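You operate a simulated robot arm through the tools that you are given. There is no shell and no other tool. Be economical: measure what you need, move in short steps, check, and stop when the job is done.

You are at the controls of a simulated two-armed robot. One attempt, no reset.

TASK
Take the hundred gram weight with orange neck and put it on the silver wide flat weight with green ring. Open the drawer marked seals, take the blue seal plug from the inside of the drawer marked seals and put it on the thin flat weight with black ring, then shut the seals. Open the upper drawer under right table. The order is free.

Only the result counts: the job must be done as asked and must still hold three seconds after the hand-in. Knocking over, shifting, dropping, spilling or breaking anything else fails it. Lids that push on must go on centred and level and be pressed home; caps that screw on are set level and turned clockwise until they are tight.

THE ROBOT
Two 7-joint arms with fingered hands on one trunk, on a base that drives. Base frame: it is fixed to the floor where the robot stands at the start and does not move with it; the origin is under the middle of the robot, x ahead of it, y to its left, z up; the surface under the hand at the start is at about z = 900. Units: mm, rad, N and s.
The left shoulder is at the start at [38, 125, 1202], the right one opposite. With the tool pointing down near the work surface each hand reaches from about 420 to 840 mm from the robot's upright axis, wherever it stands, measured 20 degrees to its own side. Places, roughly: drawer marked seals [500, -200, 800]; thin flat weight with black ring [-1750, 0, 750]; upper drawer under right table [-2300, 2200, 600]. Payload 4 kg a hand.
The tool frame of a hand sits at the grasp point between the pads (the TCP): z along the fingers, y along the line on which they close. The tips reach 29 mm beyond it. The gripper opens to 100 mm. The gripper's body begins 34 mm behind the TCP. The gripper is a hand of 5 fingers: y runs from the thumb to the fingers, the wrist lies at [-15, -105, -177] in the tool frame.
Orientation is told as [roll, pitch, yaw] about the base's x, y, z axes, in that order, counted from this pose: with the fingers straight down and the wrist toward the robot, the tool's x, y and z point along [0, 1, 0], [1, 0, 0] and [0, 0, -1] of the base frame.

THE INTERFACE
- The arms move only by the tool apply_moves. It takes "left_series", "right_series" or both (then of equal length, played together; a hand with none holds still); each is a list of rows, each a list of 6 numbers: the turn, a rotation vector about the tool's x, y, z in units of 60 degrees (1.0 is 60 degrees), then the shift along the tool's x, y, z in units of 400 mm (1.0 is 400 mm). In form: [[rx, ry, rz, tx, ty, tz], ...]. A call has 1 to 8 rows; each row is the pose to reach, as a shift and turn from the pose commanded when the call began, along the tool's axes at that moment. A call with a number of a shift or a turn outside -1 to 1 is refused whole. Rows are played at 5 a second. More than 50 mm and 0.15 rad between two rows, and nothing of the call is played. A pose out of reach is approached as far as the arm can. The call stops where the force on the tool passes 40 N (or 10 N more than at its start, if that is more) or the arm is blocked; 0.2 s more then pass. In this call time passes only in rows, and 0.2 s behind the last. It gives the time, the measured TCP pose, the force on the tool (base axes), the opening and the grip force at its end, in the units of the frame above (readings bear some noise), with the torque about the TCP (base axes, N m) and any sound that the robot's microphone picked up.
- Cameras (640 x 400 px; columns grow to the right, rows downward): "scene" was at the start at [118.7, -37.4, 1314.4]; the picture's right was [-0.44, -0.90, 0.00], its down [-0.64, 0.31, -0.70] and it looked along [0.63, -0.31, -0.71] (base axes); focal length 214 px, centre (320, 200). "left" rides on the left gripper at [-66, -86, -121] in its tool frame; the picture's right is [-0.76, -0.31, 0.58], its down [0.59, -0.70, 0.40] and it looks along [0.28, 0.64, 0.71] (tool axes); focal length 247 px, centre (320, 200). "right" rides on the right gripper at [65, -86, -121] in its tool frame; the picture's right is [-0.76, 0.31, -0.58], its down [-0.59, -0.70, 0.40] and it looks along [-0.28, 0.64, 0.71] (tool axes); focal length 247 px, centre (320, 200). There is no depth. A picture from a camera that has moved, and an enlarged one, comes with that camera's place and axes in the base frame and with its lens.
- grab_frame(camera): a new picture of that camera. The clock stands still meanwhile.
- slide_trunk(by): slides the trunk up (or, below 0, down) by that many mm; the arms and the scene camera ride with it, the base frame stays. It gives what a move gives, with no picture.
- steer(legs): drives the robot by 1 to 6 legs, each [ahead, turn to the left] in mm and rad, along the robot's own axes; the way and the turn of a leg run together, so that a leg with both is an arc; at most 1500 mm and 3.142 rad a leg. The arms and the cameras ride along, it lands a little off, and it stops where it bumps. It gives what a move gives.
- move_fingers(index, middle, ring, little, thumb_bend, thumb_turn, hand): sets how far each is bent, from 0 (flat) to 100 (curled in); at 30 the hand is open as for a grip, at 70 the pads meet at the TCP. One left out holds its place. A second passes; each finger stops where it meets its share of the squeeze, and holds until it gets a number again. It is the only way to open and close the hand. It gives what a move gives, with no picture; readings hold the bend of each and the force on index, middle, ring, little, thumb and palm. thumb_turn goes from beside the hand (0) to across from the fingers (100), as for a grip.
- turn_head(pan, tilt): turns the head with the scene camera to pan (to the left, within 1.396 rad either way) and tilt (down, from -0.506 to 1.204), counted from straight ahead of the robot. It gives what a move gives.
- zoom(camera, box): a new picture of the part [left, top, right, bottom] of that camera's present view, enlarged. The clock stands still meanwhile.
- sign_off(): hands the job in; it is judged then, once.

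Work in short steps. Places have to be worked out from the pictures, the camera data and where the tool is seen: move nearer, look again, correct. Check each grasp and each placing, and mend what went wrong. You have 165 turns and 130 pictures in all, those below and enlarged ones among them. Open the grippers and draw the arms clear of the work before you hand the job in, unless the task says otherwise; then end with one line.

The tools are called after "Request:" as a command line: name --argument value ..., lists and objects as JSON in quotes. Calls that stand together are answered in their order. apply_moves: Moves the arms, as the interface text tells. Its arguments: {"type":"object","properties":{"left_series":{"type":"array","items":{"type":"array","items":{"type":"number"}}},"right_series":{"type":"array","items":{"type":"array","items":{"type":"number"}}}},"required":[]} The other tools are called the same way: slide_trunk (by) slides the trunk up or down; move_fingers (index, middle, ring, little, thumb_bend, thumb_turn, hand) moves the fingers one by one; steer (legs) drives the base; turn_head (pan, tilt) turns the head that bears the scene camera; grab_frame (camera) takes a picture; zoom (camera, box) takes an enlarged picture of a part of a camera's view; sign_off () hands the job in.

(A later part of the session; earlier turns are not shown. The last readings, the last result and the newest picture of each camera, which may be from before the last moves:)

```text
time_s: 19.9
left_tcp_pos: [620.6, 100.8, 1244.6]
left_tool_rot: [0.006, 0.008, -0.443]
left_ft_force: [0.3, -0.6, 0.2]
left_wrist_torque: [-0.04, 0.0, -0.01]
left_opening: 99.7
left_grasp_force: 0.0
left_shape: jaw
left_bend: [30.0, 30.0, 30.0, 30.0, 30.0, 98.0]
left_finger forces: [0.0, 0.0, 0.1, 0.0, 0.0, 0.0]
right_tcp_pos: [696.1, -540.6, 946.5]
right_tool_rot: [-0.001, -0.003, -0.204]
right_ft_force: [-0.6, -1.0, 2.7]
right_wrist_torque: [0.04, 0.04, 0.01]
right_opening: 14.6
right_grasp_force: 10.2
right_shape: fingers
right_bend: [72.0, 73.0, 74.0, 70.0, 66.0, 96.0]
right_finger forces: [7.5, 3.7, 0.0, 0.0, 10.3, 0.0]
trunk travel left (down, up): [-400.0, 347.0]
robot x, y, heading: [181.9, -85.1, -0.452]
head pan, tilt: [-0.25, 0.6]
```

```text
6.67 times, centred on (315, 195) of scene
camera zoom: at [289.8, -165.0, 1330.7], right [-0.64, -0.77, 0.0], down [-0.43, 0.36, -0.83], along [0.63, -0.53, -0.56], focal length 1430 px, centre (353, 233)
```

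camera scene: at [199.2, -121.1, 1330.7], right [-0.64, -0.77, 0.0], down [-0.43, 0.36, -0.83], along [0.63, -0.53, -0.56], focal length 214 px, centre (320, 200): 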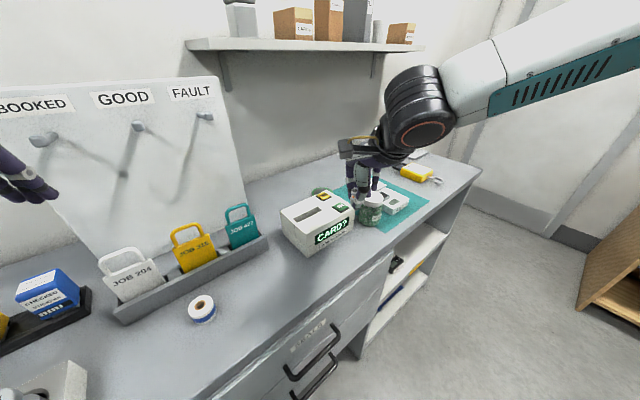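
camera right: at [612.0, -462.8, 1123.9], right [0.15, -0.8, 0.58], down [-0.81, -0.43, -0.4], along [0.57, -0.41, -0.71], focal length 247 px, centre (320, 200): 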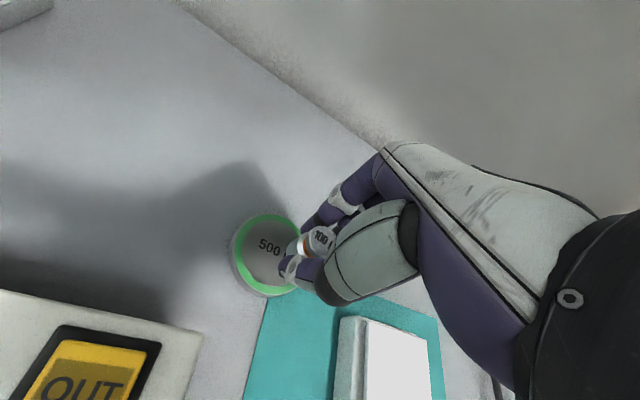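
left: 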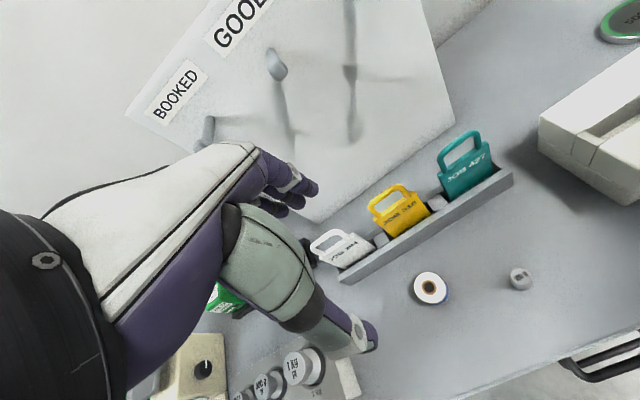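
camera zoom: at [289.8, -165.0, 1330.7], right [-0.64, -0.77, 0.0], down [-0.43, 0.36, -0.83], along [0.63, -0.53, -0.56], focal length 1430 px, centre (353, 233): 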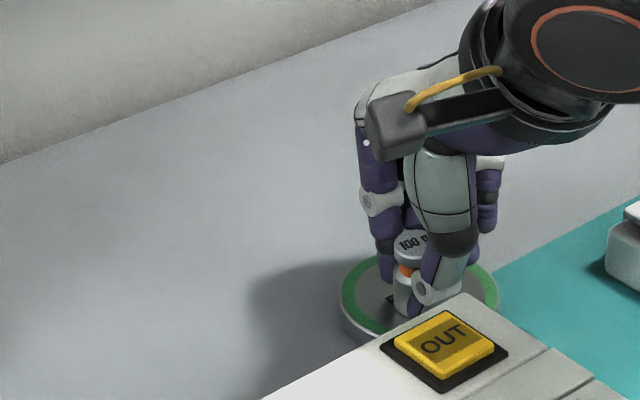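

Contact is felt (about 4 N) at TCP z 946. I open the hand gently.

Request:
move_fingers --hand "right" --index 62 --middle 62 --ring 62 --little 62 --thumb_bend 56

Request:
zoom --camera "right" --box '[180, 140, 400, 340]'

```text
time_s: 20.9
left_tcp_pos: [621.4, 100.9, 1243.3]
left_tool_rot: [0.007, 0.009, -0.444]
left_ft_force: [0.4, -0.6, 0.8]
left_wrist_torque: [0.0, -0.02, -0.02]
left_opening: 99.9
left_grasp_force: 0.1
left_shape: jaw
left_bend: [30.0, 30.0, 30.0, 30.0, 30.0, 98.0]
left_finger forces: [0.1, 0.1, 0.0, 0.1, 0.1, 0.0]
right_tcp_pos: [694.2, -541.3, 946.2]
right_tool_rot: [-0.002, -0.003, -0.204]
right_ft_force: [0.0, -0.9, 0.4]
right_wrist_torque: [0.02, 0.04, -0.02]
right_opening: 27.7
right_grasp_force: 0.0
right_shape: fingers
right_bend: [62.0, 62.0, 62.0, 62.0, 56.0, 97.0]
right_finger forces: [0.0, 0.0, 0.0, 0.1, 0.1, 0.1]
trunk travel left (down, up): [-400.0, 347.0]
robot x, y, heading: [178.6, -84.8, -0.446]
head pan, tilt: [-0.25, 0.6]
```

```text
2.00 times, centred on (290, 240) of right
camera zoom: at [623.9, -457.7, 1067.5], right [0.15, -0.8, 0.58], down [-0.81, -0.43, -0.4], along [0.57, -0.41, -0.71], focal length 494 px, centre (380, 120)
```

zoom: 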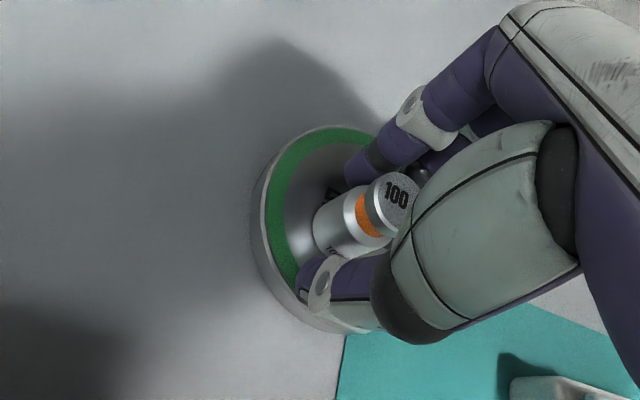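

Released and standing. I open a bit more and rise straight up.

Request:
move_fingers --hand "right" --index 50 --middle 50 --ring 50 --little 50 --thumb_bend 50

Request:
apply_moves --right_series '[[0, 0, 0, 0, 0, -0.06], [0, 0, 0, 0, 0, -0.16], [0, 0, 0, 0, 0, -0.27], [0, 0, 0, 0, 0, -0.38]]'

Request:
zoom --camera "right" --box '[140, 100, 400, 340]'

```text
time_s: 21.9
left_tcp_pos: [620.9, 100.9, 1244.2]
left_tool_rot: [0.006, 0.008, -0.443]
left_ft_force: [0.1, -0.2, 0.1]
left_wrist_torque: [0.01, 0.03, 0.0]
left_opening: 100.2
left_grasp_force: 0.1
left_shape: jaw
left_bend: [30.0, 30.0, 30.0, 30.0, 30.0, 98.0]
left_finger forces: [0.0, 0.0, 0.1, 0.1, 0.0, 0.0]
right_tcp_pos: [694.2, -542.0, 946.7]
right_tool_rot: [-0.001, -0.001, -0.204]
right_ft_force: [0.7, 0.6, 1.0]
right_wrist_torque: [0.0, -0.01, -0.01]
right_opening: 49.8
right_grasp_force: 0.1
right_shape: fingers
right_bend: [50.0, 50.0, 50.0, 50.0, 50.0, 97.0]
right_finger forces: [0.1, 0.1, 0.0, 0.1, 0.0, 0.0]
trunk travel left (down, up): [-400.0, 347.0]
robot x, y, heading: [180.8, -83.2, -0.445]
head pan, tilt: [-0.25, 0.6]
```

```text
time_s: 22.9
left_tcp_pos: [619.8, 101.7, 1243.6]
left_tool_rot: [0.009, 0.008, -0.444]
left_ft_force: [-1.0, -0.1, 0.8]
left_wrist_torque: [-0.02, 0.01, -0.03]
left_opening: 99.8
left_grasp_force: 0.2
left_shape: jaw
left_bend: [30.0, 30.0, 30.0, 30.0, 30.0, 98.0]
left_finger forces: [0.0, 0.1, 0.0, 0.0, 0.1, 0.0]
right_tcp_pos: [694.3, -540.6, 1096.9]
right_tool_rot: [-0.002, -0.002, -0.206]
right_ft_force: [-0.2, 0.2, 0.4]
right_wrist_torque: [0.0, -0.02, 0.05]
right_opening: 49.9
right_grasp_force: 0.1
right_shape: fingers
right_bend: [50.0, 50.0, 50.0, 50.0, 50.0, 98.0]
right_finger forces: [0.1, 0.0, 0.0, 0.0, 0.0, 0.1]
trunk travel left (down, up): [-400.0, 347.0]
robot x, y, heading: [184.6, -88.1, -0.448]
head pan, tilt: [-0.25, 0.6]
```

```text
1.67 times, centred on (270, 220) of right
camera zoom: at [622.9, -456.6, 1217.5], right [0.15, -0.8, 0.58], down [-0.81, -0.43, -0.4], along [0.57, -0.41, -0.71], focal length 412 px, centre (403, 167)
```

zoom: 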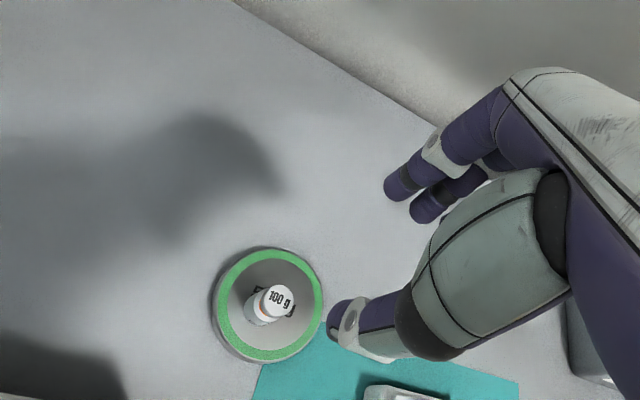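

The 100 g weight stands on the green-ring weight. Now I back off and square up in front of the seals drawer.

Request:
steer --legs '[[-460, 0], [0, 0.445]]'

Request:
turn_head --pan -0.4 --tilt 0.75

Request:
grab_frame --camera "scene"

Request:
grab_frame --camera "right"

```text
time_s: 27.0
left_tcp_pos: [89.2, 466.5, 1244.8]
left_tool_rot: [0.008, 0.008, 0.003]
left_ft_force: [0.0, 0.1, -0.2]
left_wrist_torque: [-0.05, 0.0, 0.0]
left_opening: 99.9
left_grasp_force: 0.1
left_shape: jaw
left_bend: [30.0, 30.0, 30.0, 30.0, 30.0, 98.0]
left_finger forces: [0.0, 0.0, 0.0, 0.1, 0.0, 0.1]
right_tcp_pos: [431.2, -79.3, 1095.6]
right_tool_rot: [-0.003, 0.0, 0.243]
right_ft_force: [1.0, 0.0, -0.1]
right_wrist_torque: [0.02, 0.0, 0.03]
right_opening: 49.7
right_grasp_force: 0.0
right_shape: fingers
right_bend: [50.0, 50.0, 50.0, 50.0, 50.0, 98.0]
right_finger forces: [0.0, 0.0, 0.1, 0.0, 0.1, 0.0]
trunk travel left (down, up): [-400.0, 347.0]
robot x, y, heading: [-229.5, 108.8, -0.0]
head pan, tilt: [-0.25, 0.6]
```

```text
time_s: 27.7
left_tcp_pos: [89.6, 466.4, 1244.2]
left_tool_rot: [0.006, 0.01, 0.003]
left_ft_force: [0.8, -0.5, 0.4]
left_wrist_torque: [0.03, 0.02, 0.01]
left_opening: 99.9
left_grasp_force: 0.1
left_shape: jaw
left_bend: [30.0, 30.0, 30.0, 30.0, 30.0, 98.0]
left_finger forces: [0.0, 0.1, 0.0, 0.0, 0.0, 0.0]
right_tcp_pos: [431.2, -79.9, 1095.5]
right_tool_rot: [-0.002, -0.003, 0.24]
right_ft_force: [-0.6, -0.1, -0.7]
right_wrist_torque: [0.0, 0.0, -0.01]
right_opening: 49.9
right_grasp_force: 0.1
right_shape: fingers
right_bend: [50.0, 50.0, 50.0, 50.0, 50.0, 98.0]
right_finger forces: [0.0, 0.1, 0.0, 0.0, 0.0, 0.0]
trunk travel left (down, up): [-400.0, 347.0]
robot x, y, heading: [-230.8, 110.7, 0.001]
head pan, tilt: [-0.4, 0.75]
```

```text
99 pictures are left
camera scene: at [-105.5, 74.9, 1317.8], right [-0.39, -0.92, 0.0], down [-0.63, 0.26, -0.73], along [0.67, -0.28, -0.68], focal length 214 px, centre (320, 200)
```

scene: 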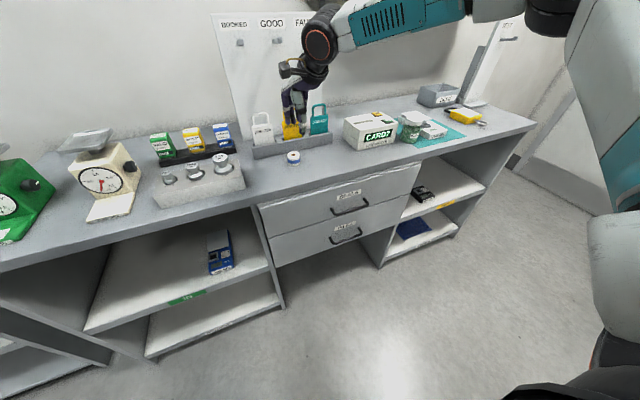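

```text
98 pictures are left
camera right: at [331.8, -34.7, 1216.6], right [0.48, -0.66, 0.58], down [-0.54, -0.74, -0.4], along [0.69, -0.12, -0.71], focal length 247 px, centre (320, 200)
```

right: 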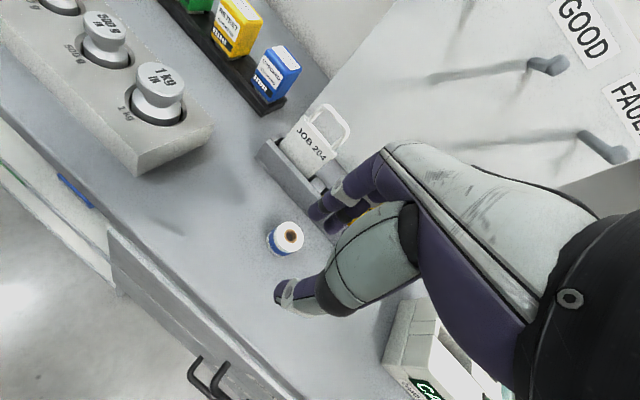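

I zoom on the seals handle to measure it.

Request:
zoom --camera "scene" --box '[290, 160, 410, 260]'

```text
4.00 times, centred on (350, 210) of scene
camera zoom: at [-105.5, 74.9, 1317.8], right [-0.39, -0.92, 0.0], down [-0.63, 0.26, -0.73], along [0.67, -0.28, -0.68], focal length 858 px, centre (200, 160)
```

zoom: 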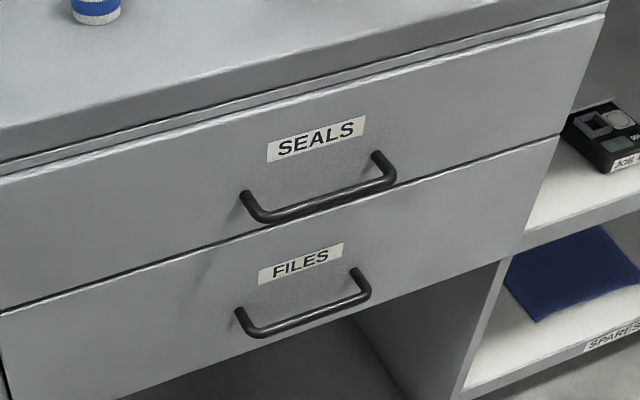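

The handle bar runs from y≈-167 to -306 at about x=345, z=765. I first draw the right hand back to clear air in front of the bench and square it up.

Request:
apply_moves --right_series '[[0, 0, 0.046, -0.034, -0.112, 0], [0, 0, 0.092, -0.069, -0.224, 0], [0, 0, 0.137, -0.103, -0.335, 0], [0, 0, 0.183, -0.138, -0.447, 0], [0, 0, 0.229, -0.172, -0.559, 0]]'

Request:
apply_moves --right_series '[[-0.125, 0, 0, -0.005, 0, 0.1], [-0.25, 0, 0, -0.01, 0, 0.2], [-0.375, 0, 0, -0.015, 0, 0.3], [-0.5, 0, 0, -0.02, 0, 0.4], [-0.625, 0, 0, -0.025, 0, 0.5], [-0.75, 0, 0, -0.03, 0, 0.6], [-0.875, 0, 0, -0.03, 0, 0.7], [-1, 0, 0, -0.03, 0, 0.8]]'

Request:
grab_frame --camera "right"

Request:
grab_frame --camera "scene"

```text
time_s: 28.9
left_tcp_pos: [87.6, 464.2, 1244.0]
left_tool_rot: [0.009, 0.009, 0.001]
left_ft_force: [0.3, 0.3, -0.7]
left_wrist_torque: [0.0, 0.0, 0.0]
left_opening: 100.0
left_grasp_force: 0.1
left_shape: jaw
left_bend: [30.0, 30.0, 30.0, 30.0, 30.0, 98.0]
left_finger forces: [0.1, 0.1, 0.1, 0.0, 0.0, 0.0]
right_tcp_pos: [229.4, -201.4, 1095.8]
right_tool_rot: [0.002, -0.005, 0.002]
right_ft_force: [0.4, -0.2, -0.2]
right_wrist_torque: [0.05, -0.04, 0.02]
right_opening: 50.1
right_grasp_force: 0.1
right_shape: fingers
right_bend: [50.0, 50.0, 50.0, 50.0, 50.0, 98.0]
right_finger forces: [0.1, 0.0, 0.1, 0.0, 0.1, 0.1]
trunk travel left (down, up): [-400.0, 347.0]
robot x, y, heading: [-227.8, 109.0, 0.004]
head pan, tilt: [-0.4, 0.75]
```

```text
time_s: 30.9
left_tcp_pos: [90.2, 469.6, 1243.0]
left_tool_rot: [0.006, 0.009, 0.002]
left_ft_force: [0.5, 1.2, -0.8]
left_wrist_torque: [-0.04, 0.03, 0.0]
left_opening: 100.1
left_grasp_force: 0.1
left_shape: jaw
left_bend: [30.0, 30.0, 30.0, 30.0, 30.0, 98.0]
left_finger forces: [0.0, 0.1, 0.0, 0.0, 0.0, 0.0]
right_tcp_pos: [243.4, -309.9, 951.2]
right_tool_rot: [-0.316, -0.996, 0.343]
right_ft_force: [0.4, 1.4, -0.8]
right_wrist_torque: [-0.02, 0.02, -0.03]
right_opening: 50.2
right_grasp_force: 0.2
right_shape: fingers
right_bend: [50.0, 50.0, 50.0, 50.0, 50.0, 98.0]
right_finger forces: [0.1, 0.1, 0.1, 0.0, 0.0, 0.0]
right hand out of reach, approached as far as the arm can: row 6, 7, 8
trunk travel left (down, up): [-400.0, 347.0]
robot x, y, heading: [-227.9, 106.9, 0.0]
head pan, tilt: [-0.4, 0.75]
stopped in row 8 (right hand): the arm was blocked; the commanded pose is now the measured one
```

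```text
96 pictures are left
camera right: at [90.2, -257.8, 931.7], right [-0.28, -0.67, 0.68], down [0.02, -0.72, -0.7], along [0.96, -0.18, 0.22], focal length 247 px, centre (320, 200)
```

right: 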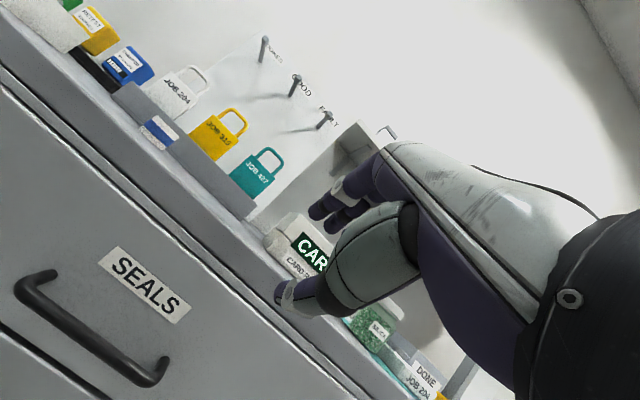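

```text
95 pictures are left
camera scene: at [-103.3, 77.4, 1317.6], right [-0.39, -0.92, 0.0], down [-0.63, 0.26, -0.73], along [0.67, -0.28, -0.68], focal length 214 px, centre (320, 200)
```

scene: 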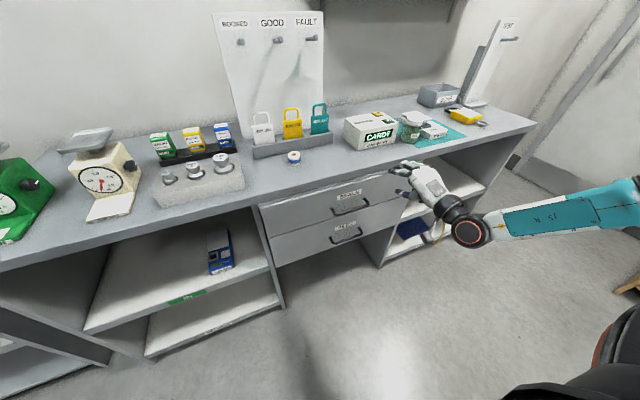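

The folded arm ran out of reach. I lower the trunk by 190 mm and back off 120 mm to give the arm a better posture.

Request:
steer --legs '[[-120, 0]]'

Request:
slide_trunk --by -190

```text
time_s: 32.0
left_tcp_pos: [17.6, 464.3, 1244.9]
left_tool_rot: [0.012, 0.01, 0.001]
left_ft_force: [0.5, 0.3, 0.2]
left_wrist_torque: [-0.04, 0.05, -0.03]
left_opening: 99.9
left_grasp_force: 0.0
left_shape: jaw
left_bend: [30.0, 30.0, 30.0, 30.0, 30.0, 98.0]
left_finger forces: [0.0, 0.1, 0.0, 0.0, 0.1, 0.0]
right_tcp_pos: [167.3, -316.4, 947.9]
right_tool_rot: [-0.303, -0.993, 0.328]
right_ft_force: [-0.1, -0.4, 0.2]
right_wrist_torque: [-0.03, -0.01, 0.0]
right_opening: 50.1
right_grasp_force: 0.1
right_shape: fingers
right_bend: [50.0, 50.0, 50.0, 50.0, 50.0, 98.0]
right_finger forces: [0.0, 0.1, 0.1, 0.1, 0.0, 0.0]
trunk travel left (down, up): [-400.0, 347.0]
robot x, y, heading: [-299.2, 104.1, -0.0]
head pan, tilt: [-0.4, 0.75]
stopped in leg 1: the robot was blocked; the commanded pose is now the measured one
```

```text
time_s: 34.1
left_tcp_pos: [15.2, 463.8, 1055.5]
left_tool_rot: [0.013, 0.005, 0.001]
left_ft_force: [0.6, -1.0, 0.3]
left_wrist_torque: [-0.01, -0.04, 0.03]
left_opening: 99.8
left_grasp_force: 0.0
left_shape: jaw
left_bend: [30.0, 30.0, 30.0, 30.0, 30.0, 98.0]
left_finger forces: [0.1, 0.0, 0.0, 0.0, 0.0, 0.1]
right_tcp_pos: [163.7, -315.9, 760.2]
right_tool_rot: [-0.305, -0.995, 0.331]
right_ft_force: [-0.1, 0.3, -0.8]
right_wrist_torque: [0.0, 0.0, -0.04]
right_opening: 50.4
right_grasp_force: 0.0
right_shape: fingers
right_bend: [50.0, 50.0, 50.0, 50.0, 50.0, 98.0]
right_finger forces: [0.0, 0.0, 0.0, 0.1, 0.1, 0.0]
trunk travel left (down, up): [-210.0, 537.0]
robot x, y, heading: [-300.1, 107.0, 0.005]
head pan, tilt: [-0.4, 0.75]
```

The base was blocked behind; I look to both sides to see what is there.

Request:
turn_head --pan -1.39 --tilt 0.7

Request:
grab_frame --camera "scene"

Request:
turn_head --pan 1.39 --tilt 0.7

Request:
grab_frame --camera "scene"

```text
time_s: 35.4
left_tcp_pos: [15.3, 463.5, 1056.0]
left_tool_rot: [0.012, 0.005, 0.001]
left_ft_force: [1.1, -0.5, -0.3]
left_wrist_torque: [-0.01, -0.04, 0.01]
left_opening: 99.9
left_grasp_force: 0.0
left_shape: jaw
left_bend: [30.0, 30.0, 30.0, 30.0, 30.0, 98.0]
left_finger forces: [0.0, 0.1, 0.0, 0.0, 0.0, 0.0]
right_tcp_pos: [165.0, -316.4, 760.3]
right_tool_rot: [-0.304, -0.996, 0.327]
right_ft_force: [-0.9, 0.2, -0.6]
right_wrist_torque: [-0.01, -0.01, -0.01]
right_opening: 50.0
right_grasp_force: 0.1
right_shape: fingers
right_bend: [50.0, 50.0, 50.0, 50.0, 50.0, 98.0]
right_finger forces: [0.1, 0.0, 0.1, 0.0, 0.0, 0.0]
trunk travel left (down, up): [-210.0, 537.0]
robot x, y, heading: [-296.9, 107.8, 0.002]
head pan, tilt: [-1.389, 0.7]
```

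```text
94 pictures are left
camera scene: at [-187.8, 21.4, 1127.1], right [-0.98, -0.18, 0.0], down [-0.12, 0.63, -0.76], along [0.14, -0.75, -0.64], focal length 214 px, centre (320, 200)
```

scene: 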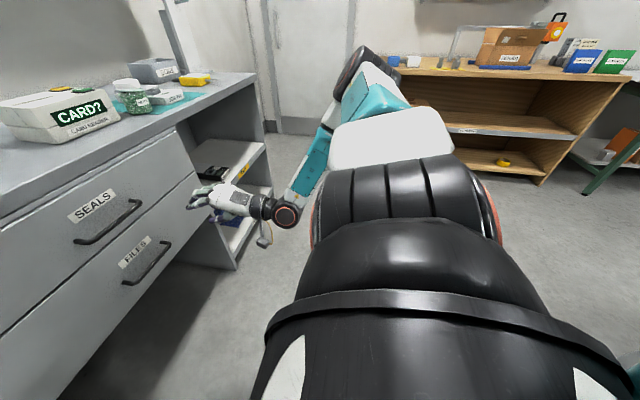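

```text
time_s: 37.8
left_tcp_pos: [15.7, 463.9, 1056.3]
left_tool_rot: [0.011, 0.004, 0.001]
left_ft_force: [0.0, -0.1, -0.3]
left_wrist_torque: [0.02, -0.02, 0.0]
left_opening: 99.8
left_grasp_force: 0.1
left_shape: jaw
left_bend: [30.0, 30.0, 30.0, 30.0, 30.0, 98.0]
left_finger forces: [0.0, 0.1, 0.0, 0.0, 0.0, 0.1]
right_tcp_pos: [164.6, -316.1, 760.0]
right_tool_rot: [-0.306, -0.994, 0.328]
right_ft_force: [-0.5, 0.6, -0.3]
right_wrist_torque: [0.03, -0.02, 0.0]
right_opening: 50.2
right_grasp_force: 0.0
right_shape: fingers
right_bend: [50.0, 50.0, 50.0, 50.0, 50.0, 98.0]
right_finger forces: [0.1, 0.0, 0.0, 0.0, 0.0, 0.0]
trunk travel left (down, up): [-210.0, 537.0]
robot x, y, heading: [-300.0, 105.7, -0.004]
head pan, tilt: [1.389, 0.7]
```

```text
93 pictures are left
camera scene: at [-187.7, 188.4, 1127.1], right [0.98, -0.18, 0.0], down [-0.12, -0.63, -0.76], along [0.14, 0.75, -0.64], focal length 214 px, centre (320, 200)
```

scene: 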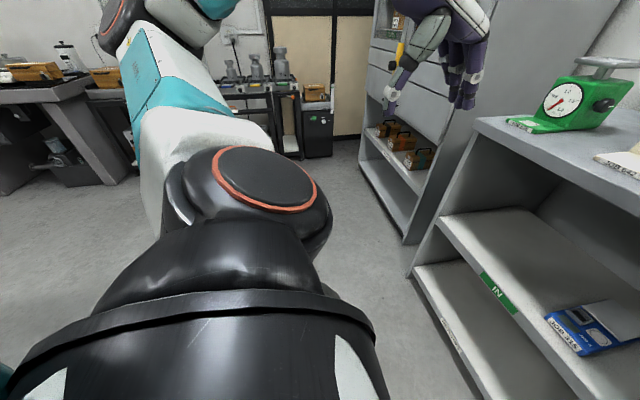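

Nothing harmful is seen near; the right hand is about where it should be for the handle. I open the fingers, level the hand, and go to a stand-off point at (290,-215,768).

Request:
move_fingers --hand "right" --index 42 --middle 42 --ring 42 --little 42 --thumb_bend 42

Request:
apply_moves --right_series '[[0, 0, 0.047, 0.056, 0.056, 0.063], [0, 0, 0.093, 0.112, 0.112, 0.126], [0, 0, 0.14, 0.167, 0.168, 0.189], [0, 0, 0.186, 0.223, 0.2235, 0.252]]'

Request:
turn_head --pan -0.5 --tilt 0.6

Request:
grab_frame --camera "right"

Request:
zoom --camera "scene" --box '[220, 80, 440, 280]'

```text
time_s: 38.8
left_tcp_pos: [15.3, 464.2, 1056.1]
left_tool_rot: [0.011, 0.005, 0.003]
left_ft_force: [-0.6, -0.2, 0.2]
left_wrist_torque: [0.0, 0.0, 0.0]
left_opening: 99.9
left_grasp_force: 0.0
left_shape: jaw
left_bend: [30.0, 30.0, 30.0, 30.0, 30.0, 98.0]
left_finger forces: [0.1, 0.0, 0.0, 0.0, 0.1, 0.0]
right_tcp_pos: [164.2, -314.6, 758.9]
right_tool_rot: [-0.303, -0.995, 0.329]
right_ft_force: [-0.4, 0.1, -0.2]
right_wrist_torque: [0.02, 0.01, 0.01]
right_opening: 69.4
right_grasp_force: 0.1
right_shape: fingers
right_bend: [42.0, 42.0, 42.0, 42.0, 42.0, 98.0]
right_finger forces: [0.0, 0.1, 0.1, 0.0, 0.1, 0.0]
trunk travel left (down, up): [-210.0, 537.0]
robot x, y, heading: [-300.3, 108.0, 0.001]
head pan, tilt: [1.389, 0.7]
```

```text
time_s: 39.8
left_tcp_pos: [16.1, 464.2, 1055.8]
left_tool_rot: [0.011, 0.005, 0.001]
left_ft_force: [-0.1, 0.2, 0.7]
left_wrist_torque: [0.0, 0.01, 0.02]
left_opening: 99.6
left_grasp_force: 0.0
left_shape: jaw
left_bend: [30.0, 30.0, 30.0, 30.0, 30.0, 98.0]
left_finger forces: [0.0, 0.0, 0.1, 0.0, 0.1, 0.1]
right_tcp_pos: [292.7, -214.5, 766.0]
right_tool_rot: [0.003, -1.026, -0.035]
right_ft_force: [0.4, 0.4, -0.3]
right_wrist_torque: [0.0, 0.0, 0.0]
right_opening: 69.8
right_grasp_force: 0.0
right_shape: fingers
right_bend: [42.0, 42.0, 42.0, 42.0, 42.0, 98.0]
right_finger forces: [0.0, 0.0, 0.0, 0.0, 0.0, 0.0]
trunk travel left (down, up): [-210.0, 537.0]
robot x, y, heading: [-303.0, 107.6, -0.005]
head pan, tilt: [1.389, 0.7]
```

```text
time_s: 41.7
left_tcp_pos: [14.7, 463.0, 1056.1]
left_tool_rot: [0.011, 0.006, 0.002]
left_ft_force: [0.7, 0.2, 0.2]
left_wrist_torque: [0.02, 0.02, 0.02]
left_opening: 99.9
left_grasp_force: 0.1
left_shape: jaw
left_bend: [30.0, 30.0, 30.0, 30.0, 30.0, 98.0]
left_finger forces: [0.1, 0.0, 0.0, 0.0, 0.1, 0.1]
right_tcp_pos: [291.1, -214.7, 764.5]
right_tool_rot: [0.003, -1.023, -0.033]
right_ft_force: [-0.5, 0.1, -0.9]
right_wrist_torque: [0.0, 0.02, -0.03]
right_opening: 69.4
right_grasp_force: 0.1
right_shape: fingers
right_bend: [42.0, 42.0, 42.0, 42.0, 42.0, 98.0]
right_finger forces: [0.1, 0.0, 0.1, 0.0, 0.0, 0.1]
trunk travel left (down, up): [-210.0, 537.0]
robot x, y, heading: [-302.0, 105.4, -0.004]
head pan, tilt: [-0.499, 0.6]
```

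```text
92 pictures are left
camera right: at [145.4, -143.1, 754.6], right [-0.36, -0.75, 0.56], down [-0.04, -0.59, -0.81], along [0.93, -0.31, 0.18], focal length 247 px, centre (320, 200)
```

right: 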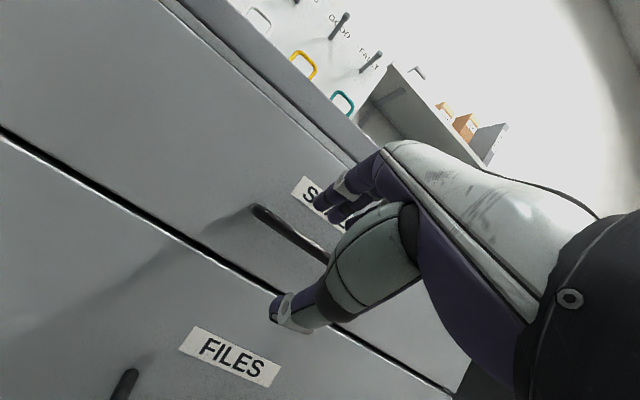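

```text
2.00 times, centred on (330, 180) of scene
camera zoom: at [-125.6, 62.6, 1135.7], right [-0.48, -0.88, 0.0], down [-0.5, 0.27, -0.82], along [0.72, -0.4, -0.57], focal length 429 px, centre (300, 240)
```

zoom: 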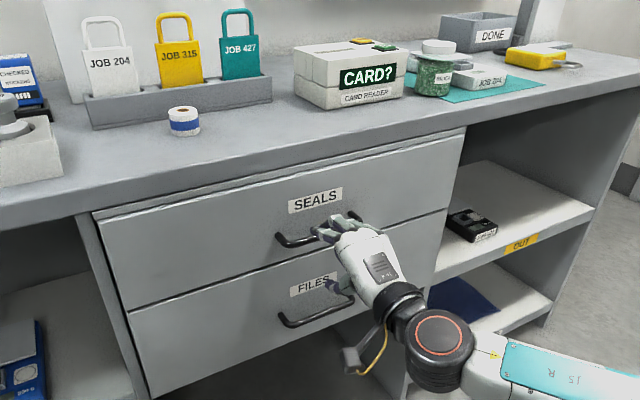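

The bar is at about z≈757, x≈345, centre y≈-238. I move in to (328,-215,759) so that the bar lies between thumb and fingers.

Request:
apply_moves --right_series '[[0, 0, 0, 0, 0.02, 0.045], [0, 0, 0, 0, 0.036, 0.088]]'

Request:
grab_frame --camera "right"

Request:
zoom --camera "scene" --box '[290, 140, 390, 230]'

```text
time_s: 42.3
left_tcp_pos: [15.4, 463.5, 1055.7]
left_tool_rot: [0.009, 0.006, 0.003]
left_ft_force: [-0.6, -0.5, -0.8]
left_wrist_torque: [-0.03, -0.04, -0.02]
left_opening: 100.0
left_grasp_force: 0.1
left_shape: jaw
left_bend: [30.0, 30.0, 30.0, 30.0, 30.0, 98.0]
left_finger forces: [0.0, 0.1, 0.0, 0.0, 0.0, 0.0]
right_tcp_pos: [328.7, -217.0, 761.7]
right_tool_rot: [0.005, -1.026, -0.036]
right_ft_force: [-0.3, 0.1, 0.8]
right_wrist_torque: [0.04, -0.03, 0.01]
right_opening: 69.4
right_grasp_force: 0.0
right_shape: fingers
right_bend: [42.0, 42.0, 42.0, 42.0, 42.0, 98.0]
right_finger forces: [0.0, 0.1, 0.1, 0.0, 0.0, 0.0]
trunk travel left (down, up): [-210.0, 537.0]
robot x, y, heading: [-303.2, 109.1, 0.001]
head pan, tilt: [-0.499, 0.6]
```

```text
90 pictures are left
camera right: at [182.7, -144.7, 751.6], right [-0.36, -0.75, 0.56], down [-0.04, -0.59, -0.81], along [0.93, -0.31, 0.18], focal length 247 px, centre (320, 200)
```

right: 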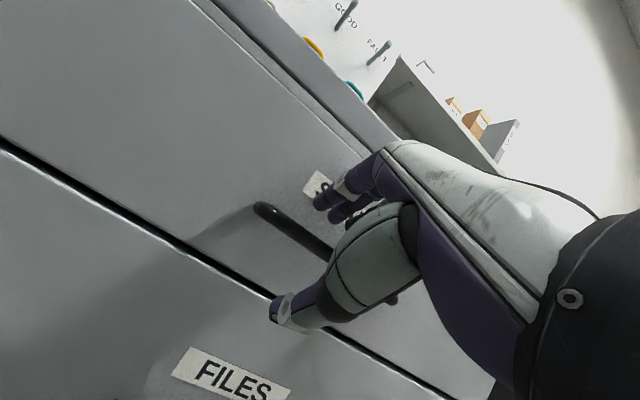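

```text
4.44 times, centred on (340, 185) of scene
camera zoom: at [-125.4, 62.6, 1135.7], right [-0.48, -0.88, 0.0], down [-0.5, 0.27, -0.82], along [0.72, -0.4, -0.57], focal length 953 px, centre (231, 267)
```

zoom: 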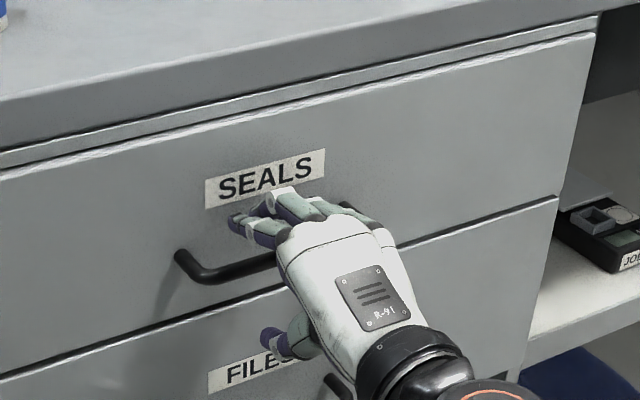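

The bar lies between thumb and fingers. I close the hand on it.

Request:
move_fingers --hand "right" --index 76 --middle 76 --ring 76 --little 76 --thumb_bend 72

Request:
grab_frame --camera "right"

Request:
zoom --camera "scene" --box '[290, 140, 390, 230]'

```text
time_s: 43.3
left_tcp_pos: [14.3, 464.9, 1055.2]
left_tool_rot: [0.011, 0.003, 0.005]
left_ft_force: [-0.2, -0.2, 0.0]
left_wrist_torque: [0.0, -0.03, -0.05]
left_opening: 99.9
left_grasp_force: 0.3
left_shape: jaw
left_bend: [30.0, 30.0, 30.0, 30.0, 30.0, 98.0]
left_finger forces: [0.1, 0.0, 0.1, 0.0, 0.1, 0.1]
right_tcp_pos: [328.5, -215.5, 766.4]
right_tool_rot: [0.001, -1.031, -0.033]
right_ft_force: [1.2, -3.5, 24.8]
right_wrist_torque: [-0.15, -0.57, -0.08]
right_opening: 2.9
right_grasp_force: 12.0
right_shape: fingers
right_bend: [74.0, 64.0, 76.0, 76.0, 71.0, 98.0]
right_finger forces: [10.9, 12.6, 0.0, 0.0, 1.0, 0.0]
trunk travel left (down, up): [-210.0, 537.0]
robot x, y, heading: [-300.9, 106.8, -0.0]
head pan, tilt: [-0.499, 0.6]
```

```text
88 pictures are left
camera right: at [182.6, -144.3, 755.0], right [-0.36, -0.75, 0.56], down [-0.04, -0.59, -0.81], along [0.93, -0.31, 0.18], focal length 247 px, centre (320, 200)
```

right: 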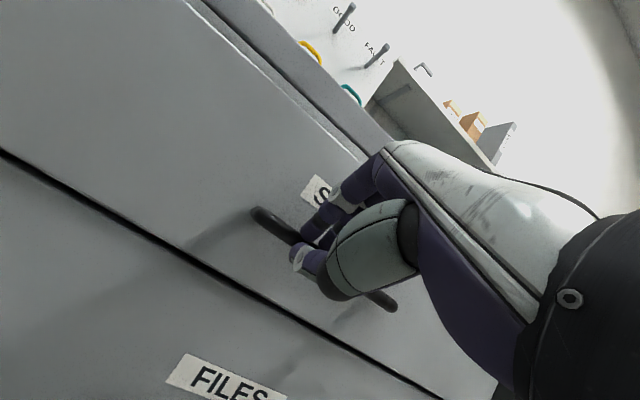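

```text
4.44 times, centred on (340, 185) of scene
camera zoom: at [-127.3, 63.4, 1136.3], right [-0.48, -0.88, 0.0], down [-0.49, 0.27, -0.83], along [0.73, -0.4, -0.56], focal length 953 px, centre (231, 267)
```

zoom: 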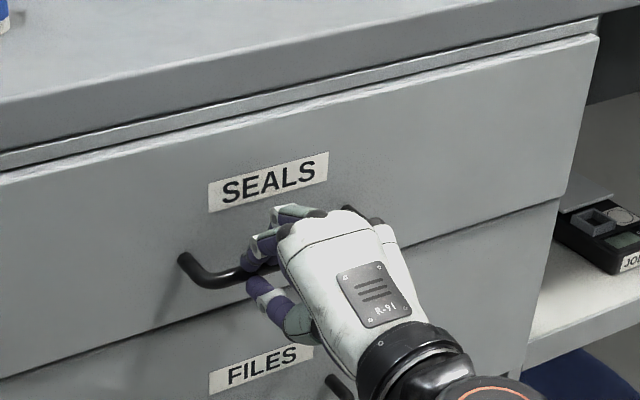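

The fingertips pressed on top of the bar instead of going behind it: the bar is farther than I assumed. I open again and move forward 15 mm.

Request:
move_fingers --hand "right" --index 46 --middle 46 --ring 46 --little 46 --thumb_bend 46

Request:
apply_moves --right_series '[[0, 0, 0, 0, 0.01, 0.017], [0, 0, 0, 0, 0.02, 0.034]]'

Request:
grab_frame --camera "right"

Request:
zoom --camera "scene" --box '[290, 140, 390, 230]'

```text
time_s: 44.3
left_tcp_pos: [13.6, 463.9, 1055.8]
left_tool_rot: [0.011, 0.004, 0.001]
left_ft_force: [-0.5, -0.5, 0.7]
left_wrist_torque: [0.0, -0.02, -0.02]
left_opening: 99.9
left_grasp_force: 0.1
left_shape: jaw
left_bend: [30.0, 30.0, 30.0, 30.0, 30.0, 98.0]
left_finger forces: [0.0, 0.1, 0.0, 0.0, 0.0, 0.1]
right_tcp_pos: [328.5, -215.4, 765.3]
right_tool_rot: [0.004, -1.03, -0.032]
right_ft_force: [-0.7, -0.5, 2.0]
right_wrist_torque: [0.02, 0.09, 0.02]
right_opening: 59.7
right_grasp_force: 0.0
right_shape: fingers
right_bend: [46.0, 46.0, 48.0, 46.0, 46.0, 98.0]
right_finger forces: [0.0, 0.0, 0.0, 0.0, 0.0, 0.1]
trunk travel left (down, up): [-210.0, 537.0]
robot x, y, heading: [-303.4, 104.3, -0.003]
head pan, tilt: [-0.499, 0.6]
```

```text
time_s: 44.9
left_tcp_pos: [15.3, 464.1, 1057.4]
left_tool_rot: [0.01, 0.006, 0.003]
left_ft_force: [0.8, 0.3, 0.3]
left_wrist_torque: [-0.01, 0.0, 0.0]
left_opening: 99.6
left_grasp_force: 0.0
left_shape: jaw
left_bend: [30.0, 30.0, 30.0, 30.0, 30.0, 98.0]
left_finger forces: [0.1, 0.0, 0.0, 0.0, 0.0, 0.0]
right_tcp_pos: [346.0, -216.7, 762.2]
right_tool_rot: [0.004, -1.023, -0.033]
right_ft_force: [0.0, 0.1, -0.8]
right_wrist_torque: [-0.03, -0.05, 0.0]
right_opening: 59.7
right_grasp_force: 0.0
right_shape: fingers
right_bend: [46.0, 46.0, 46.0, 46.0, 46.0, 98.0]
right_finger forces: [0.0, 0.1, 0.1, 0.0, 0.0, 0.0]
trunk travel left (down, up): [-210.0, 537.0]
robot x, y, heading: [-298.8, 105.2, 0.002]
head pan, tilt: [-0.499, 0.6]
```

```text
86 pictures are left
camera right: at [198.2, -145.4, 751.0], right [-0.36, -0.75, 0.56], down [-0.04, -0.59, -0.81], along [0.93, -0.31, 0.18], focal length 247 px, centre (320, 200)
```

right: 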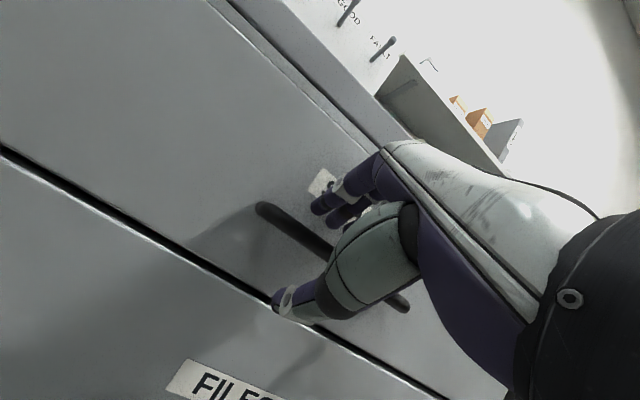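

```text
4.44 times, centred on (340, 185) of scene
camera zoom: at [-125.6, 62.5, 1135.7], right [-0.48, -0.88, 0.0], down [-0.5, 0.27, -0.82], along [0.72, -0.4, -0.57], focal length 953 px, centre (231, 267)
```

zoom: 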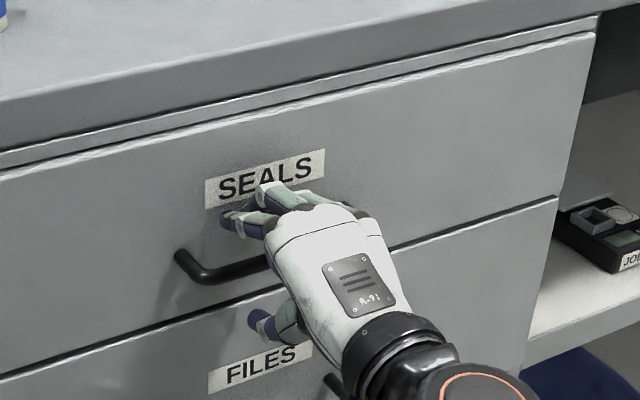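

Triangulating both bar ends gives the bar at x≈368, z≈757. I go forward 12 mm more and close.

Request:
apply_moves --right_series '[[0, 0, 0, 0, 0.005, 0.015], [0, 0, 0, 0, 0.01, 0.03]]'

Request:
move_fingers --hand "right" --index 78 --middle 78 --ring 78 --little 78 --thumb_bend 68

Request:
grab_frame --camera "right"

```text
time_s: 45.5
left_tcp_pos: [11.7, 464.1, 1056.5]
left_tool_rot: [0.008, 0.001, 0.002]
left_ft_force: [-0.3, 0.3, 0.0]
left_wrist_torque: [-0.03, 0.01, 0.04]
left_opening: 100.0
left_grasp_force: 0.0
left_shape: jaw
left_bend: [30.0, 30.0, 30.0, 30.0, 30.0, 98.0]
left_finger forces: [0.1, 0.1, 0.0, 0.1, 0.0, 0.0]
right_tcp_pos: [351.1, -217.4, 763.9]
right_tool_rot: [0.002, -1.036, -0.032]
right_ft_force: [-35.0, -3.0, 8.6]
right_wrist_torque: [0.0, -0.92, -0.31]
right_opening: 54.2
right_grasp_force: 17.7
right_shape: fingers
right_bend: [50.0, 50.0, 50.0, 46.0, 46.0, 98.0]
right_finger forces: [18.4, 6.0, 10.7, 0.0, 0.1, 0.0]
trunk travel left (down, up): [-210.0, 537.0]
robot x, y, heading: [-301.4, 104.1, -0.004]
head pan, tilt: [-0.499, 0.6]
stopped in row 2 (right hand): the force on the tool passed its limit at 48 N (the readings are from after the stop); the commanded pose is now the measured one
```

```text
time_s: 46.5
left_tcp_pos: [15.8, 463.1, 1055.2]
left_tool_rot: [0.01, 0.005, 0.001]
left_ft_force: [0.6, 0.7, 0.2]
left_wrist_torque: [0.01, 0.0, 0.02]
left_opening: 99.8
left_grasp_force: 0.0
left_shape: jaw
left_bend: [30.0, 30.0, 30.0, 30.0, 30.0, 98.0]
left_finger forces: [0.0, 0.0, 0.0, 0.0, 0.0, 0.0]
right_tcp_pos: [354.4, -216.7, 760.0]
right_tool_rot: [0.002, -1.027, -0.033]
right_ft_force: [0.7, 0.1, -0.6]
right_wrist_torque: [-0.03, -0.03, 0.01]
right_opening: 0.0
right_grasp_force: 0.4
right_shape: fingers
right_bend: [78.0, 78.0, 78.0, 78.0, 67.0, 98.0]
right_finger forces: [0.0, 0.0, 0.1, 0.0, 0.8, 0.0]
trunk travel left (down, up): [-210.0, 537.0]
robot x, y, heading: [-302.8, 104.8, -0.003]
head pan, tilt: [-0.499, 0.6]
```

```text
84 pictures are left
camera right: at [207.6, -145.4, 749.8], right [-0.36, -0.75, 0.56], down [-0.04, -0.59, -0.81], along [0.93, -0.31, 0.18], focal length 247 px, centre (320, 200)
```

right: 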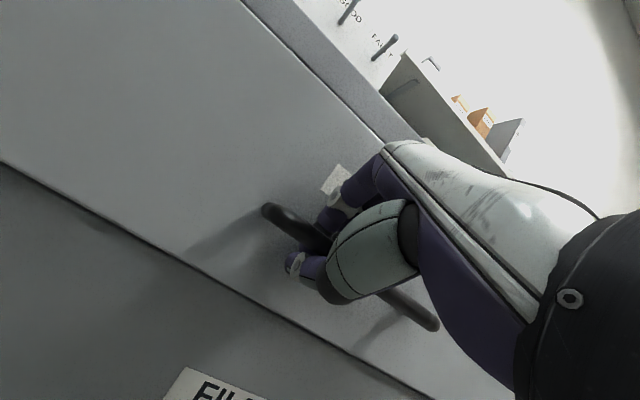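

The fingers appear to be curled over and behind the bar now. I pull back 30 mm to test.

Request:
apply_moves --right_series '[[0, 0, 0, 0, -0.013, -0.021], [0, 0, 0, 0, -0.026, -0.043], [0, 0, 0, 0, -0.039, -0.064]]'

Request:
grab_frame --camera "right"

Request:
zoom --camera "scene" --box '[240, 120, 420, 270]'

```text
time_s: 47.3
left_tcp_pos: [14.9, 464.1, 1056.3]
left_tool_rot: [0.01, 0.004, 0.002]
left_ft_force: [0.5, -0.1, -0.4]
left_wrist_torque: [-0.01, 0.0, -0.04]
left_opening: 99.9
left_grasp_force: 0.0
left_shape: jaw
left_bend: [30.0, 30.0, 30.0, 30.0, 30.0, 98.0]
left_finger forces: [0.0, 0.0, 0.1, 0.0, 0.1, 0.0]
right_tcp_pos: [324.3, -215.4, 761.3]
right_tool_rot: [0.003, -1.028, -0.033]
right_ft_force: [-0.1, -1.2, -0.2]
right_wrist_torque: [0.03, 0.0, 0.0]
right_opening: 0.1
right_grasp_force: 0.0
right_shape: fingers
right_bend: [78.0, 78.0, 78.0, 78.0, 67.0, 98.0]
right_finger forces: [0.0, 0.1, 0.1, 0.1, 0.6, 0.1]
trunk travel left (down, up): [-210.0, 537.0]
robot x, y, heading: [-301.4, 104.6, -0.004]
head pan, tilt: [-0.499, 0.6]
```

```text
83 pictures are left
camera right: at [178.0, -144.2, 749.8], right [-0.36, -0.75, 0.56], down [-0.04, -0.59, -0.81], along [0.93, -0.31, 0.18], focal length 247 px, centre (320, 200)
```

right: 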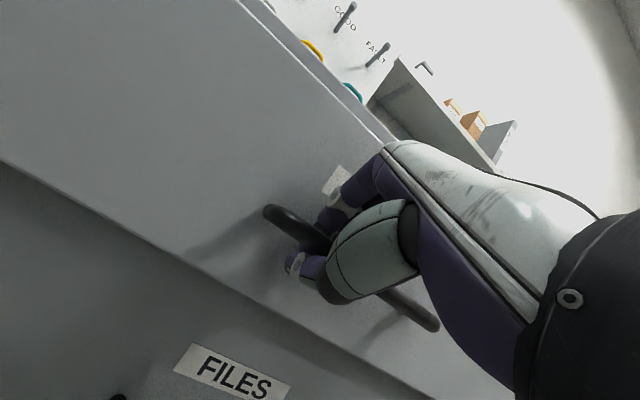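

```text
2.67 times, centred on (330, 195) of scene
camera zoom: at [-125.6, 62.4, 1135.7], right [-0.48, -0.88, 0.0], down [-0.5, 0.27, -0.82], along [0.72, -0.4, -0.57], focal length 572 px, centre (293, 213)
```

zoom: 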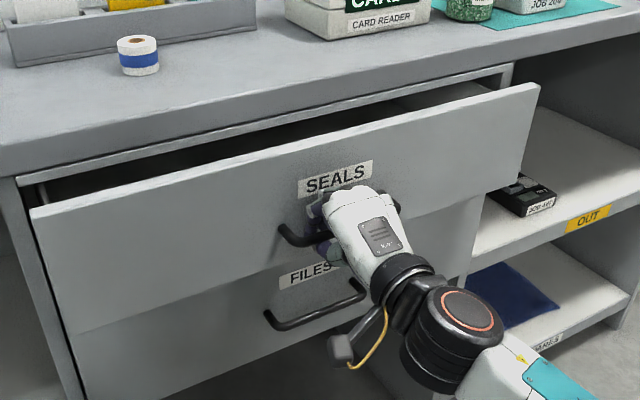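

The drawer comes along easily. I pull 150 mm more.

Request:
apply_moves --right_series '[[0, 0, 0, 0, -0.033, -0.053], [0, 0, 0, 0, -0.065, -0.107], [0, 0, 0, 0, -0.098, -0.16], [0, 0, 0, 0, -0.13, -0.213], [0, 0, 0, 0, -0.163, -0.267], [0, 0, 0, 0, -0.195, -0.32]]'

Request:
grab_frame --camera "scene"

```text
time_s: 48.7
left_tcp_pos: [14.0, 464.1, 1055.1]
left_tool_rot: [0.009, 0.006, 0.003]
left_ft_force: [-1.2, -0.2, 0.2]
left_wrist_torque: [0.0, 0.03, 0.02]
left_opening: 99.9
left_grasp_force: 0.0
left_shape: jaw
left_bend: [30.0, 30.0, 30.0, 30.0, 30.0, 98.0]
left_finger forces: [0.0, 0.0, 0.0, 0.1, 0.0, 0.1]
right_tcp_pos: [173.5, -211.2, 759.6]
right_tool_rot: [0.002, -1.027, -0.034]
right_ft_force: [-0.5, -0.3, -0.9]
right_wrist_torque: [0.0, -0.03, 0.03]
right_opening: 0.1
right_grasp_force: 0.0
right_shape: fingers
right_bend: [78.0, 78.0, 78.0, 78.0, 67.0, 98.0]
right_finger forces: [0.0, 0.1, 0.0, 0.0, 0.5, 0.1]
trunk travel left (down, up): [-210.0, 537.0]
robot x, y, heading: [-299.4, 109.1, -0.005]
head pan, tilt: [-0.499, 0.6]
```

```text
81 pictures are left
camera scene: at [-126.0, 62.5, 1135.8], right [-0.48, -0.88, 0.0], down [-0.5, 0.27, -0.83], along [0.72, -0.4, -0.56], focal length 214 px, centre (320, 200)
```

scene: 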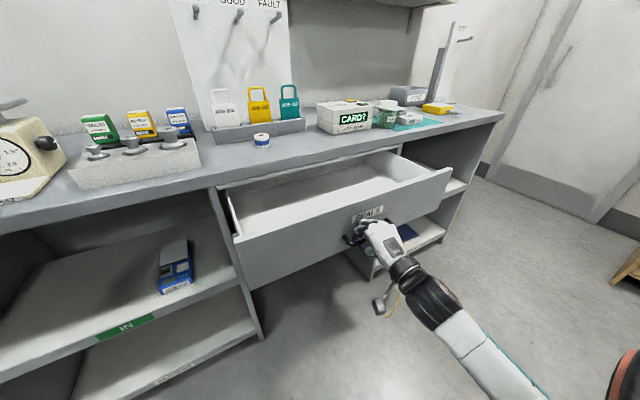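

The drawer is open about 190 mm. I unhook by opening the hand and withdrawing along the finger direction.

Request:
move_fingers --hand "right" --index 50 --middle 50 --ring 50 --little 50 --thumb_bend 45

Request:
apply_moves --right_series '[[0, 0, 0, 0, 0, -0.05], [0, 0, 0, 0, 0, -0.12], [0, 0, 0, 0, 0, -0.2]]'

Request:
zoom --camera "scene" --box '[200, 130, 480, 310]'

```text
time_s: 49.7
left_tcp_pos: [15.3, 464.7, 1055.6]
left_tool_rot: [0.011, 0.003, 0.003]
left_ft_force: [-1.0, -0.2, 0.0]
left_wrist_torque: [-0.01, -0.02, 0.02]
left_opening: 99.8
left_grasp_force: 0.0
left_shape: jaw
left_bend: [30.0, 30.0, 30.0, 30.0, 30.0, 98.0]
left_finger forces: [0.1, 0.0, 0.0, 0.1, 0.0, 0.2]
right_tcp_pos: [174.4, -211.6, 760.0]
right_tool_rot: [0.004, -1.027, -0.032]
right_ft_force: [1.3, 0.6, 0.7]
right_wrist_torque: [0.01, -0.01, 0.0]
right_opening: 56.1
right_grasp_force: 0.0
right_shape: fingers
right_bend: [50.0, 50.0, 50.0, 50.0, 45.0, 98.0]
right_finger forces: [0.0, 0.1, 0.1, 0.0, 0.0, 0.0]
trunk travel left (down, up): [-210.0, 537.0]
robot x, y, heading: [-300.0, 107.2, -0.004]
head pan, tilt: [-0.499, 0.6]
```

```text
time_s: 50.5
left_tcp_pos: [15.4, 464.9, 1056.0]
left_tool_rot: [0.011, 0.006, 0.002]
left_ft_force: [1.5, 0.7, 0.4]
left_wrist_torque: [0.0, 0.01, -0.02]
left_opening: 99.8
left_grasp_force: 0.1
left_shape: jaw
left_bend: [30.0, 30.0, 30.0, 30.0, 30.0, 98.0]
left_finger forces: [0.1, 0.0, 0.1, 0.0, 0.1, 0.0]
right_tcp_pos: [103.0, -211.4, 802.0]
right_tool_rot: [0.003, -1.029, -0.034]
right_ft_force: [-0.2, 0.4, 0.2]
right_wrist_torque: [0.02, -0.04, 0.05]
right_opening: 56.2
right_grasp_force: 0.0
right_shape: fingers
right_bend: [50.0, 50.0, 50.0, 50.0, 45.0, 98.0]
right_finger forces: [0.0, 0.1, 0.1, 0.0, 0.0, 0.1]
trunk travel left (down, up): [-210.0, 537.0]
robot x, y, heading: [-299.9, 112.1, -0.006]
head pan, tilt: [-0.499, 0.6]
```

```text
2.22 times, centred on (340, 220) of scene
camera zoom: at [-125.8, 62.5, 1135.8], right [-0.48, -0.88, 0.0], down [-0.5, 0.27, -0.83], along [0.72, -0.4, -0.56], focal length 477 px, centre (276, 156)
```

zoom: 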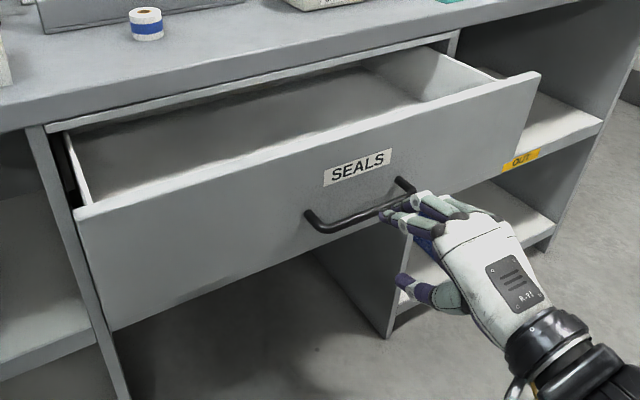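

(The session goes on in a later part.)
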